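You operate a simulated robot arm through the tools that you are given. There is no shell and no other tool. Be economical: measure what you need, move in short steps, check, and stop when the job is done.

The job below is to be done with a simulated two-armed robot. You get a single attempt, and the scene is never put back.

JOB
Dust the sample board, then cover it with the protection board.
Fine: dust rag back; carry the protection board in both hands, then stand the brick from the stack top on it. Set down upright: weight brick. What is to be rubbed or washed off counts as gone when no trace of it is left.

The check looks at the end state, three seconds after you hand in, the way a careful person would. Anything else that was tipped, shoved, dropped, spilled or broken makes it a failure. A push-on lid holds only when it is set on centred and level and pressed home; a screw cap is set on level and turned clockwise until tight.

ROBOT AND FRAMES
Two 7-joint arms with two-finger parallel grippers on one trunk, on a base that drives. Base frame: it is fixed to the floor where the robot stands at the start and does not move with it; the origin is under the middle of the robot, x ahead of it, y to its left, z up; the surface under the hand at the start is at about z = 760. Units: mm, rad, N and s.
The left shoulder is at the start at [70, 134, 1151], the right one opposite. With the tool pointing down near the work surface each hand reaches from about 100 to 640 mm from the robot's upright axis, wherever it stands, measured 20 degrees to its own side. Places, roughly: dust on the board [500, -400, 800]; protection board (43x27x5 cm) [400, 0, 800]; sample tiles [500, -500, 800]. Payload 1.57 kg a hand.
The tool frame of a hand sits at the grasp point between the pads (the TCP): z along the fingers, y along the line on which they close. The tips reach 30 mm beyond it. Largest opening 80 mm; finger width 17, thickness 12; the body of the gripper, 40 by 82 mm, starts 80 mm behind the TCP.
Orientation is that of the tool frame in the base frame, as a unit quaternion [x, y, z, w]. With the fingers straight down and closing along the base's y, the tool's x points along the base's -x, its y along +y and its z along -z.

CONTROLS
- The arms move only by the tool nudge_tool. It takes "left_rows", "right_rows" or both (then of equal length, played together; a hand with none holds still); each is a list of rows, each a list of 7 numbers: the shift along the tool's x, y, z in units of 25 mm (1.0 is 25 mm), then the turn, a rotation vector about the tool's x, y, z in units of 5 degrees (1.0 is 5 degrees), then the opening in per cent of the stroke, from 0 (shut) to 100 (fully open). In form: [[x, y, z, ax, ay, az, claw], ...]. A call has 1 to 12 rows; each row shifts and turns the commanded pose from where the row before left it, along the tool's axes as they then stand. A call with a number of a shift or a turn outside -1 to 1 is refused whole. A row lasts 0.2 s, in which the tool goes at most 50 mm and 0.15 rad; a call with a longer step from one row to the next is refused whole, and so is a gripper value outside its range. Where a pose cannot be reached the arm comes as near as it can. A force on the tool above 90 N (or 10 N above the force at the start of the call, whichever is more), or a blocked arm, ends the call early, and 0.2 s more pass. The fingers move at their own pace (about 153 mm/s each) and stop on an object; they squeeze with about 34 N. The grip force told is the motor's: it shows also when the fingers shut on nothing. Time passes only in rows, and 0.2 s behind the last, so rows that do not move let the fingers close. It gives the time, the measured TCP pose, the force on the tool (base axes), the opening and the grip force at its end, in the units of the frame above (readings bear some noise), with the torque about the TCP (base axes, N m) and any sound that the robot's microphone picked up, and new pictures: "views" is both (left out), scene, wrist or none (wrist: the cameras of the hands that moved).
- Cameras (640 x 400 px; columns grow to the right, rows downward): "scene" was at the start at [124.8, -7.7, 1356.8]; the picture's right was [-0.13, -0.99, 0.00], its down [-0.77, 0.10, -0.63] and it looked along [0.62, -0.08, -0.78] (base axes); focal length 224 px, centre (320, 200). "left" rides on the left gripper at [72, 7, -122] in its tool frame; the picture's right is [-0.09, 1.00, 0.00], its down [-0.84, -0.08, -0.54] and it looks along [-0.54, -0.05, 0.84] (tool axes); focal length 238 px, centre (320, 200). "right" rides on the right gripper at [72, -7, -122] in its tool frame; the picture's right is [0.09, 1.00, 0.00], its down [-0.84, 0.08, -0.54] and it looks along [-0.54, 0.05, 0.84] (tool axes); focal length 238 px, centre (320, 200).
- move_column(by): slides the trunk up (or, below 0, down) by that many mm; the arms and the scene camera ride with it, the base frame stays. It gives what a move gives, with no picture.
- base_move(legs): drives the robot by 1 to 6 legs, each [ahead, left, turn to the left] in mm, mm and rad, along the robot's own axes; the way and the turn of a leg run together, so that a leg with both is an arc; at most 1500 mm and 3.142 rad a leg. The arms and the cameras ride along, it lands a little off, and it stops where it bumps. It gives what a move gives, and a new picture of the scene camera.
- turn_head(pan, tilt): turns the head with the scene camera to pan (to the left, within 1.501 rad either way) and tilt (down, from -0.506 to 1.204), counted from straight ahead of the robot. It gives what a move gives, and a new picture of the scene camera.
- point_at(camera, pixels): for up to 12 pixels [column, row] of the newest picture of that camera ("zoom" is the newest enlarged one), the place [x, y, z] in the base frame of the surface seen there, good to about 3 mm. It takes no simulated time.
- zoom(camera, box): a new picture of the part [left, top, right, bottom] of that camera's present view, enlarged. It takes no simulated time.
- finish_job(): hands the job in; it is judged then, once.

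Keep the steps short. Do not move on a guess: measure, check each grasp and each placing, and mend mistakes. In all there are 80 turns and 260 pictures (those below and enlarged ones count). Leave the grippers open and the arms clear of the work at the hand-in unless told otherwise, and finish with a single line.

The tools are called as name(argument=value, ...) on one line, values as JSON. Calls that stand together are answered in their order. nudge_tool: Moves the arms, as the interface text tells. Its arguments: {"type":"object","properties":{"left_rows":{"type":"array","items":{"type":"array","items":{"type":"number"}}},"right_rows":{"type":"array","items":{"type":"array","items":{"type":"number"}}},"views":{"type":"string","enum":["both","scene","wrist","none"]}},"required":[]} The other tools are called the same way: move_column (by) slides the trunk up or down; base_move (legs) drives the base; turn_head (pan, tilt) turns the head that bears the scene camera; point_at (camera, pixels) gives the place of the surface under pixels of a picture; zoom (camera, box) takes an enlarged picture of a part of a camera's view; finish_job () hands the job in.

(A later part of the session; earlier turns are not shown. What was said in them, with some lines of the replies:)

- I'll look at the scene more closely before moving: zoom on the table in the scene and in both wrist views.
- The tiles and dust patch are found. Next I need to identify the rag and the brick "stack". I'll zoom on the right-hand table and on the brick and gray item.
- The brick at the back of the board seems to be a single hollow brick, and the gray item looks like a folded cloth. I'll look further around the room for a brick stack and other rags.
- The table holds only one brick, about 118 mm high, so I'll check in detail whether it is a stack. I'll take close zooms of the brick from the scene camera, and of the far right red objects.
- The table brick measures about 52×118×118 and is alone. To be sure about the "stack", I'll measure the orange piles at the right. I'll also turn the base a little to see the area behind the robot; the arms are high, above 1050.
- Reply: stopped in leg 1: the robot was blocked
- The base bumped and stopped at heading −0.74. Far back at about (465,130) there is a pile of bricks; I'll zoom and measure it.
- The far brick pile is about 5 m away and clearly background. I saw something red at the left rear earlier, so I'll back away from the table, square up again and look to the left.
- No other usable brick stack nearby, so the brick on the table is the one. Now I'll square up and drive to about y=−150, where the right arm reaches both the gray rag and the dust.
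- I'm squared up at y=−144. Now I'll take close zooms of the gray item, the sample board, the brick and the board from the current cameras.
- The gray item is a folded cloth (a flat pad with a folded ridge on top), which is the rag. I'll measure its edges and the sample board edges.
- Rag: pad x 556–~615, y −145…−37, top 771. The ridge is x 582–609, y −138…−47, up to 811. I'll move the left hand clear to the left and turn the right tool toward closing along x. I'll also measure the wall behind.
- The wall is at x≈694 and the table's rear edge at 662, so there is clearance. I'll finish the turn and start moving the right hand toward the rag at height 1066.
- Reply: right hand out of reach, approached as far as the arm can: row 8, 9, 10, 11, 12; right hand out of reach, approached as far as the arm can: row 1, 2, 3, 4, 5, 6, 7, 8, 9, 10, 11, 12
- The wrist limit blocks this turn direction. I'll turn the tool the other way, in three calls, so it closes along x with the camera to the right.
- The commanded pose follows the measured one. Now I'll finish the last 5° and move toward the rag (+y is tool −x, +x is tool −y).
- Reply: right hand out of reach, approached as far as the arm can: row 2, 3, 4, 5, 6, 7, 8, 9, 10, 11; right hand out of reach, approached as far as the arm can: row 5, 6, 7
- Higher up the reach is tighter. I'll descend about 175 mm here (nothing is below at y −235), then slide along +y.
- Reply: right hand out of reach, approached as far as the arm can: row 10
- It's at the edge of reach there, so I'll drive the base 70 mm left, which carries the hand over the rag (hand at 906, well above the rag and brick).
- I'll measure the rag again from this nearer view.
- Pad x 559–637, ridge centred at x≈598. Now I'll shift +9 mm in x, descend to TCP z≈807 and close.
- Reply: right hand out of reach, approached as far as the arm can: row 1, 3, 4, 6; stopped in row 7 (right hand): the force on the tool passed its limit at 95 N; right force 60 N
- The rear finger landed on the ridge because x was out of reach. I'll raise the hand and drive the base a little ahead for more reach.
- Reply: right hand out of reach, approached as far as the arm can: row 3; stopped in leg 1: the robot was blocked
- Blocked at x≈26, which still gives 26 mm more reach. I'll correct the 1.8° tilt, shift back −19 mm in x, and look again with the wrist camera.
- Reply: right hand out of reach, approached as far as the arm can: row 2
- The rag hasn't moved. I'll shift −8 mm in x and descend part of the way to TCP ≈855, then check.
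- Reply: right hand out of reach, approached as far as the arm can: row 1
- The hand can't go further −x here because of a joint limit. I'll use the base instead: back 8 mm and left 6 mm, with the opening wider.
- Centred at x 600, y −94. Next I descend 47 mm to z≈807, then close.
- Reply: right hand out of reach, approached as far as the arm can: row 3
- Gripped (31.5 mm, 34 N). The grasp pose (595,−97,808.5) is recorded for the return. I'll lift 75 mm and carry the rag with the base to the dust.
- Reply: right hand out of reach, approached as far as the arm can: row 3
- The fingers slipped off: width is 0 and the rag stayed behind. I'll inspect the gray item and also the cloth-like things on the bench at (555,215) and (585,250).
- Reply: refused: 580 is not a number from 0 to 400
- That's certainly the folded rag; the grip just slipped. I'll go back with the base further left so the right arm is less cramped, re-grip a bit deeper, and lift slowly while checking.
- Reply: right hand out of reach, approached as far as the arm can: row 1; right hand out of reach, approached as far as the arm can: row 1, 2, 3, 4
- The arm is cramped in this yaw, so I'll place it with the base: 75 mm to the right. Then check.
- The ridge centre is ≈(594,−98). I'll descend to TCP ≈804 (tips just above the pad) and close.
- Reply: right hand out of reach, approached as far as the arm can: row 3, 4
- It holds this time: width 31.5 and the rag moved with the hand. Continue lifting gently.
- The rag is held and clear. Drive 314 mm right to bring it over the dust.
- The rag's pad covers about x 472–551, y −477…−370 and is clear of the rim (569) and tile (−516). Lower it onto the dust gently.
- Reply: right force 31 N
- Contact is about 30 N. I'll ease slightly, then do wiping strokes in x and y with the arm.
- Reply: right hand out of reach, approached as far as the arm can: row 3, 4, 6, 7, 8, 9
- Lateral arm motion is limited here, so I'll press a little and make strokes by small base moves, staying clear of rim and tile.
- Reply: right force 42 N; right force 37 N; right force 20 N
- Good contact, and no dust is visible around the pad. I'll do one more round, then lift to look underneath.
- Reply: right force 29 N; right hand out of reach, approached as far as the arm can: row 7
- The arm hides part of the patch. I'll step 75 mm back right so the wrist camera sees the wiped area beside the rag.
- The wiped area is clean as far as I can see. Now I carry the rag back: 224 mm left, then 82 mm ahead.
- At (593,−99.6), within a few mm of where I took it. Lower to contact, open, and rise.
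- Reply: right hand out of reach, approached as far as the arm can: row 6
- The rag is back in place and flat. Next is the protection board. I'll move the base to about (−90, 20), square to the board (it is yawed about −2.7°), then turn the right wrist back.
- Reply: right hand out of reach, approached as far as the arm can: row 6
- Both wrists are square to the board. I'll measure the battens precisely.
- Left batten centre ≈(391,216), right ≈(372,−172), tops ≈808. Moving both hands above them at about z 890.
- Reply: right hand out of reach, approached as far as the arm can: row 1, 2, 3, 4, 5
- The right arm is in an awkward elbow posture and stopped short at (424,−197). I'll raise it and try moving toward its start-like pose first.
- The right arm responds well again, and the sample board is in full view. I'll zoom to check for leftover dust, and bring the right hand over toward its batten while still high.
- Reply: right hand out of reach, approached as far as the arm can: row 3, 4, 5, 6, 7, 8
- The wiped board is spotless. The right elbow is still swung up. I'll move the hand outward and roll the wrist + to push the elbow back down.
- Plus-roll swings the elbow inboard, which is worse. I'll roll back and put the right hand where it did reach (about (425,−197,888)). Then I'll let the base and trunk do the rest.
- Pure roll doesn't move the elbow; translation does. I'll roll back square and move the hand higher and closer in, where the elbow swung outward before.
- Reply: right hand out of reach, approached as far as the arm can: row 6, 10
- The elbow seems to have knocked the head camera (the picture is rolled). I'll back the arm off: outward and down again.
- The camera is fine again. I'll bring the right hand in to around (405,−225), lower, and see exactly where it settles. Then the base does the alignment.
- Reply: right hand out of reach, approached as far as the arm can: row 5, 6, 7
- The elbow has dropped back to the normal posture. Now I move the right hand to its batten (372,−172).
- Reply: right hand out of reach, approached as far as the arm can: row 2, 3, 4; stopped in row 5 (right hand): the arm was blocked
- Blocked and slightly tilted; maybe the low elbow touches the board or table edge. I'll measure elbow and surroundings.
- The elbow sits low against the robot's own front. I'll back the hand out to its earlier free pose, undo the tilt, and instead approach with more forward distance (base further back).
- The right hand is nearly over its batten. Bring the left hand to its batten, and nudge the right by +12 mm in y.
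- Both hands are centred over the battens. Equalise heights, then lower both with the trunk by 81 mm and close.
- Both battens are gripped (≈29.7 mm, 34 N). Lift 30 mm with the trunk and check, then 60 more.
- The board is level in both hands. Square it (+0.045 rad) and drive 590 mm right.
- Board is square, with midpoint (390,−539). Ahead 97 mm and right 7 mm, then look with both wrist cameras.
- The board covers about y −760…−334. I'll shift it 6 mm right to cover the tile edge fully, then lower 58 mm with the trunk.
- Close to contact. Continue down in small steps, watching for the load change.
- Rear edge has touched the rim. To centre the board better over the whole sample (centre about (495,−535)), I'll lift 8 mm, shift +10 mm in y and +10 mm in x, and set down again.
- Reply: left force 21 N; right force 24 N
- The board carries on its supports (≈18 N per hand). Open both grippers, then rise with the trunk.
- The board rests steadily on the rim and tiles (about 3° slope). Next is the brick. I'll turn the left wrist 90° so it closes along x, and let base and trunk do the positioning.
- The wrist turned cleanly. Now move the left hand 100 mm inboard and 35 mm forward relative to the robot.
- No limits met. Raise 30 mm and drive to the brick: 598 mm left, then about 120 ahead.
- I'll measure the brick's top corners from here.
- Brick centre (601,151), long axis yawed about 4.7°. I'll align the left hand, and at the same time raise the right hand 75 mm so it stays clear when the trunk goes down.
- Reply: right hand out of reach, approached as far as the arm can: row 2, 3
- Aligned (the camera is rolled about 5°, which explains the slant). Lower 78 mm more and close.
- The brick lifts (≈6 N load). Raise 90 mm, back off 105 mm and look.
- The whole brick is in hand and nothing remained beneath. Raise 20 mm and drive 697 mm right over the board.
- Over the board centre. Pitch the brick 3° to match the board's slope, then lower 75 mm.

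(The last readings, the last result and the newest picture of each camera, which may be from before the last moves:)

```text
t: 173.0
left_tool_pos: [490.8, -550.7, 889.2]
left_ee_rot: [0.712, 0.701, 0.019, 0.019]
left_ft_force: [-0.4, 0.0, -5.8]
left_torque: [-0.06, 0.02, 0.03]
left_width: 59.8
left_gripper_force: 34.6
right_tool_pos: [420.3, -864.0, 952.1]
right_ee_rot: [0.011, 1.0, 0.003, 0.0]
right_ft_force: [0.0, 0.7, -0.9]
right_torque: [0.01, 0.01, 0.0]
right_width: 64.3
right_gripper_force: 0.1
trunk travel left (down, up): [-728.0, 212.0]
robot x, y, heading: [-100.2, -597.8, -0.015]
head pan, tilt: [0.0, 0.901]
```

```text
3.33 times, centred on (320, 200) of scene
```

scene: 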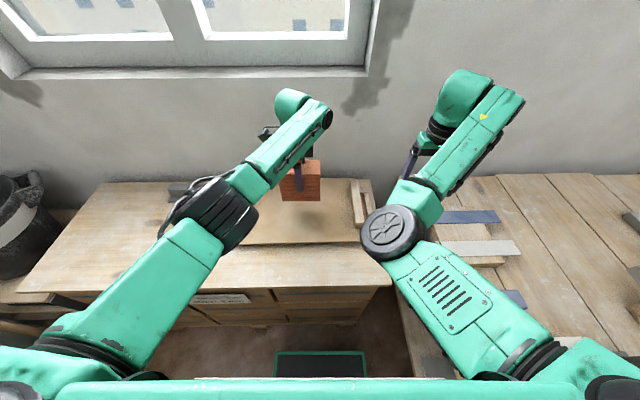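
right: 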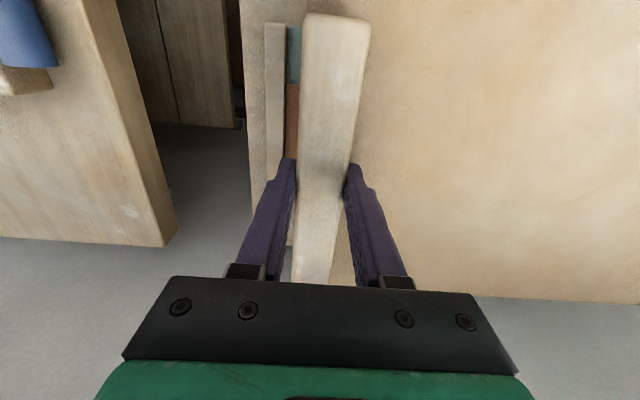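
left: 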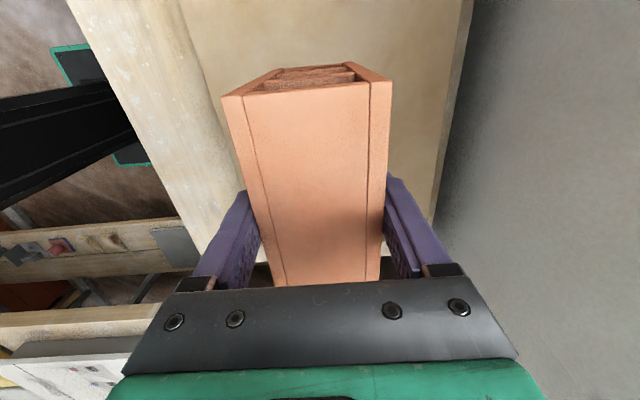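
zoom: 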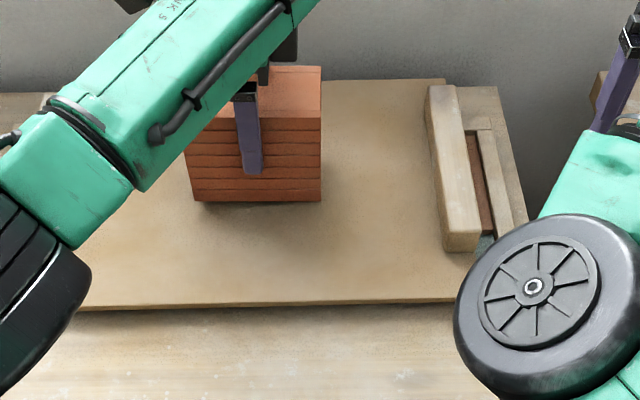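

Lower in small steps until the load transfers.

move_column(by=-9)

move_column(by=-3)

move_column(by=-2)

```text
t: 173.6
left_tool_pos: [491.8, -550.8, 880.1]
left_ee_rot: [0.712, 0.701, 0.018, 0.019]
left_ft_force: [0.0, 0.6, -5.3]
left_torque: [-0.01, 0.03, 0.02]
left_width: 59.7
left_gripper_force: 33.6
right_tool_pos: [420.7, -864.2, 941.5]
right_ee_rot: [0.011, 1.0, 0.003, -0.001]
right_ft_force: [-0.2, -0.2, 0.6]
right_torque: [-0.01, 0.03, -0.03]
right_width: 64.2
right_gripper_force: 0.0
trunk travel left (down, up): [-719.0, 221.0]
robot x, y, heading: [-102.1, -597.8, -0.014]
head pan, tilt: [0.0, 0.901]
```

```text
t: 174.1
left_tool_pos: [490.9, -550.9, 878.5]
left_ee_rot: [0.713, 0.701, 0.018, 0.02]
left_ft_force: [-0.6, -0.8, -0.4]
left_torque: [0.17, -0.1, 0.02]
left_width: 59.6
left_gripper_force: 33.6
right_tool_pos: [420.7, -863.1, 940.1]
right_ee_rot: [0.01, 1.0, 0.004, 0.001]
right_ft_force: [-0.5, -0.1, -0.7]
right_torque: [0.0, -0.02, 0.01]
right_width: 64.1
right_gripper_force: 0.1
trunk travel left (down, up): [-716.0, 224.0]
robot x, y, heading: [-101.1, -598.1, -0.018]
head pan, tilt: [0.0, 0.901]
```

```text
t: 174.7
left_tool_pos: [490.5, -550.8, 877.2]
left_ee_rot: [0.712, 0.701, 0.02, 0.02]
left_ft_force: [2.5, 1.6, 12.6]
left_torque: [0.32, 0.17, -0.05]
left_width: 59.8
left_gripper_force: 33.8
right_tool_pos: [418.8, -863.9, 938.9]
right_ee_rot: [0.011, 1.0, 0.003, 0.002]
right_ft_force: [-0.4, -0.5, -0.9]
right_torque: [0.05, -0.01, -0.01]
right_width: 63.8
right_gripper_force: 0.0
trunk travel left (down, up): [-714.0, 226.0]
robot x, y, heading: [-100.3, -598.9, -0.02]
head pan, tilt: [0.0, 0.901]
```

The brick stands on the board (12 N reaction). Open slowly, then rise with the trunk.

nudge_tool(left_rows=[[0, 0, 0, 0, 0, 0, 82], [0, 0, 0, 0, 0, 0, 90], [0, 0, 0, 0, 0, 0, 100], [0, 0, 0, 0, 0, 0, 100]], views="wrist")

move_column(by=130)

base_move(legs=[[-200, 0, 0]])

```text
t: 175.7
left_tool_pos: [489.6, -550.4, 875.9]
left_ee_rot: [0.712, 0.702, 0.019, 0.019]
left_ft_force: [0.1, -0.2, 0.8]
left_torque: [0.01, -0.01, -0.01]
left_width: 79.9
left_gripper_force: 0.1
right_tool_pos: [419.3, -863.4, 937.7]
right_ee_rot: [0.011, 1.0, 0.004, 0.001]
right_ft_force: [0.6, 0.0, 0.2]
right_torque: [-0.01, -0.01, 0.01]
right_width: 63.9
right_gripper_force: 0.1
trunk travel left (down, up): [-714.0, 226.0]
robot x, y, heading: [-100.4, -596.0, -0.022]
head pan, tilt: [0.0, 0.901]
```

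left: 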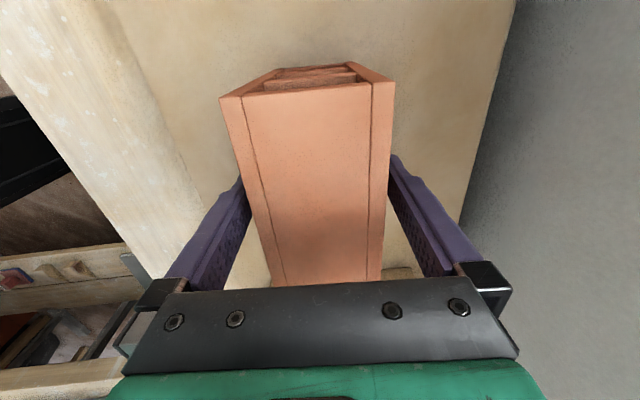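

```text
t: 177.2
left_tool_pos: [492.2, -549.7, 1005.0]
left_ee_rot: [0.712, 0.701, 0.019, 0.02]
left_ft_force: [-0.5, 0.3, -0.1]
left_torque: [0.0, -0.04, 0.02]
left_width: 80.1
left_gripper_force: 0.0
right_tool_pos: [420.3, -864.2, 1067.1]
right_ee_rot: [0.01, 1.0, 0.003, 0.0]
right_ft_force: [0.8, 0.5, -0.4]
right_torque: [0.02, -0.02, -0.02]
right_width: 63.9
right_gripper_force: 0.0
trunk travel left (down, up): [-844.0, 96.0]
robot x, y, heading: [-95.0, -600.2, -0.015]
head pan, tilt: [0.0, 0.901]
```

```text
t: 178.8
left_tool_pos: [293.4, -546.8, 1004.9]
left_ee_rot: [0.712, 0.702, 0.018, 0.019]
left_ft_force: [0.7, -1.1, 0.1]
left_torque: [0.02, 0.03, 0.02]
left_width: 80.1
left_gripper_force: 0.0
right_tool_pos: [222.7, -858.9, 1066.5]
right_ee_rot: [0.01, 1.0, 0.004, -0.001]
right_ft_force: [0.0, -0.1, -0.8]
right_torque: [0.0, 0.04, 0.01]
right_width: 64.1
right_gripper_force: 0.1
trunk travel left (down, up): [-844.0, 96.0]
robot x, y, heading: [-299.4, -594.0, -0.02]
head pan, tilt: [0.0, 0.901]
```

scene: 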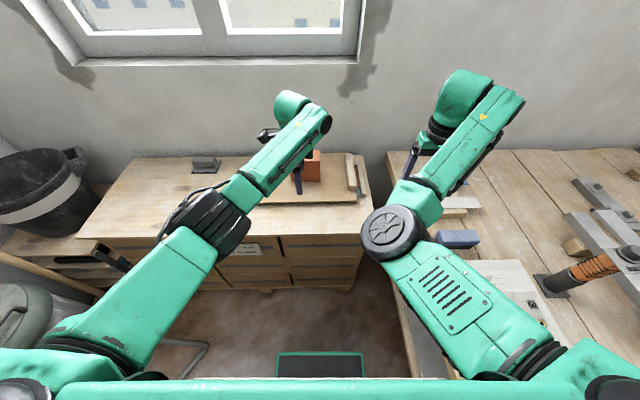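

Released and clear. I'll drive left a bit for an unobstructed last look.

base_move(legs=[[0, 330, 0]])

zoom(camera="scene", box=[230, 110, 560, 290])

turn_head(pan=-0.35, tilt=0.75)

```text
t: 181.0
left_tool_pos: [297.8, -217.6, 1005.7]
left_ee_rot: [0.712, 0.702, 0.019, 0.018]
left_ft_force: [-0.2, -0.6, 0.4]
left_torque: [0.0, 0.02, 0.01]
left_width: 79.8
left_gripper_force: 0.0
right_tool_pos: [226.8, -529.9, 1067.3]
right_ee_rot: [0.008, 1.0, 0.004, 0.001]
right_ft_force: [-0.7, -0.8, 0.5]
right_torque: [-0.02, 0.02, -0.02]
right_width: 63.7
right_gripper_force: 0.0
trunk travel left (down, up): [-844.0, 96.0]
robot x, y, heading: [-294.0, -263.4, -0.016]
head pan, tilt: [0.0, 0.901]
```

scene: 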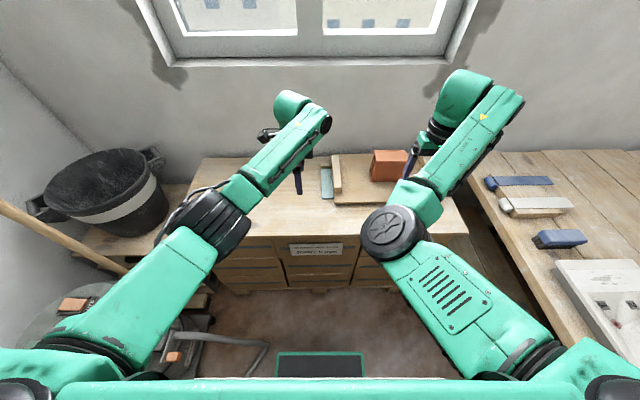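

```text
1.94 times, centred on (395, 200) of scene
```

zoom: 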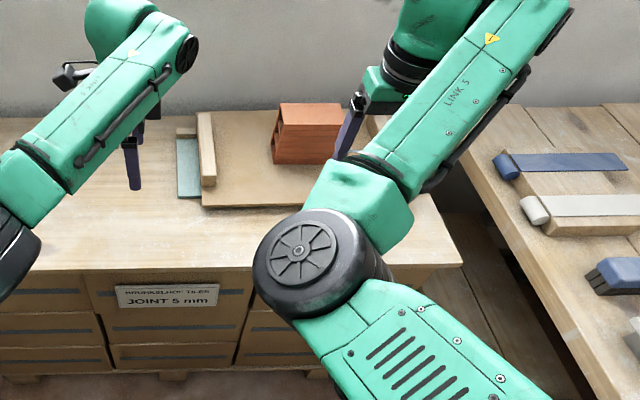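

```text
t: 181.8
left_tool_pos: [296.7, -215.3, 1006.2]
left_ee_rot: [0.712, 0.702, 0.019, 0.02]
left_ft_force: [-0.5, 0.4, 1.0]
left_torque: [0.03, 0.0, -0.02]
left_width: 80.0
left_gripper_force: 0.0
right_tool_pos: [227.0, -529.1, 1068.3]
right_ee_rot: [0.01, 1.0, 0.003, 0.001]
right_ft_force: [-0.5, -0.3, -0.9]
right_torque: [0.0, -0.02, -0.02]
right_width: 64.1
right_gripper_force: 0.0
trunk travel left (down, up): [-844.0, 96.0]
robot x, y, heading: [-298.7, -262.1, -0.013]
head pan, tilt: [-0.351, 0.75]
```

scene: 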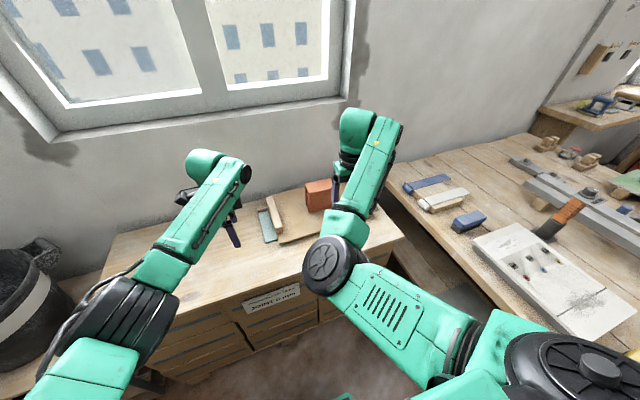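

The brick stands upright on the board, the board covers the sample, the rag is back, the grippers are open and the arms are clear. Handing in.

finish_job()

```text
The job is handed in.
```

Handed in: the sample board is wiped with no dust visible, the rag is back within about 5 mm of its spot, and the protection board (two-handed carry) lies over the sample at a roughly 3° slope with the brick upright on it; it is shorter than the sample, so narrow strips at both ends, including about 20 mm of one tile, stay uncovered.
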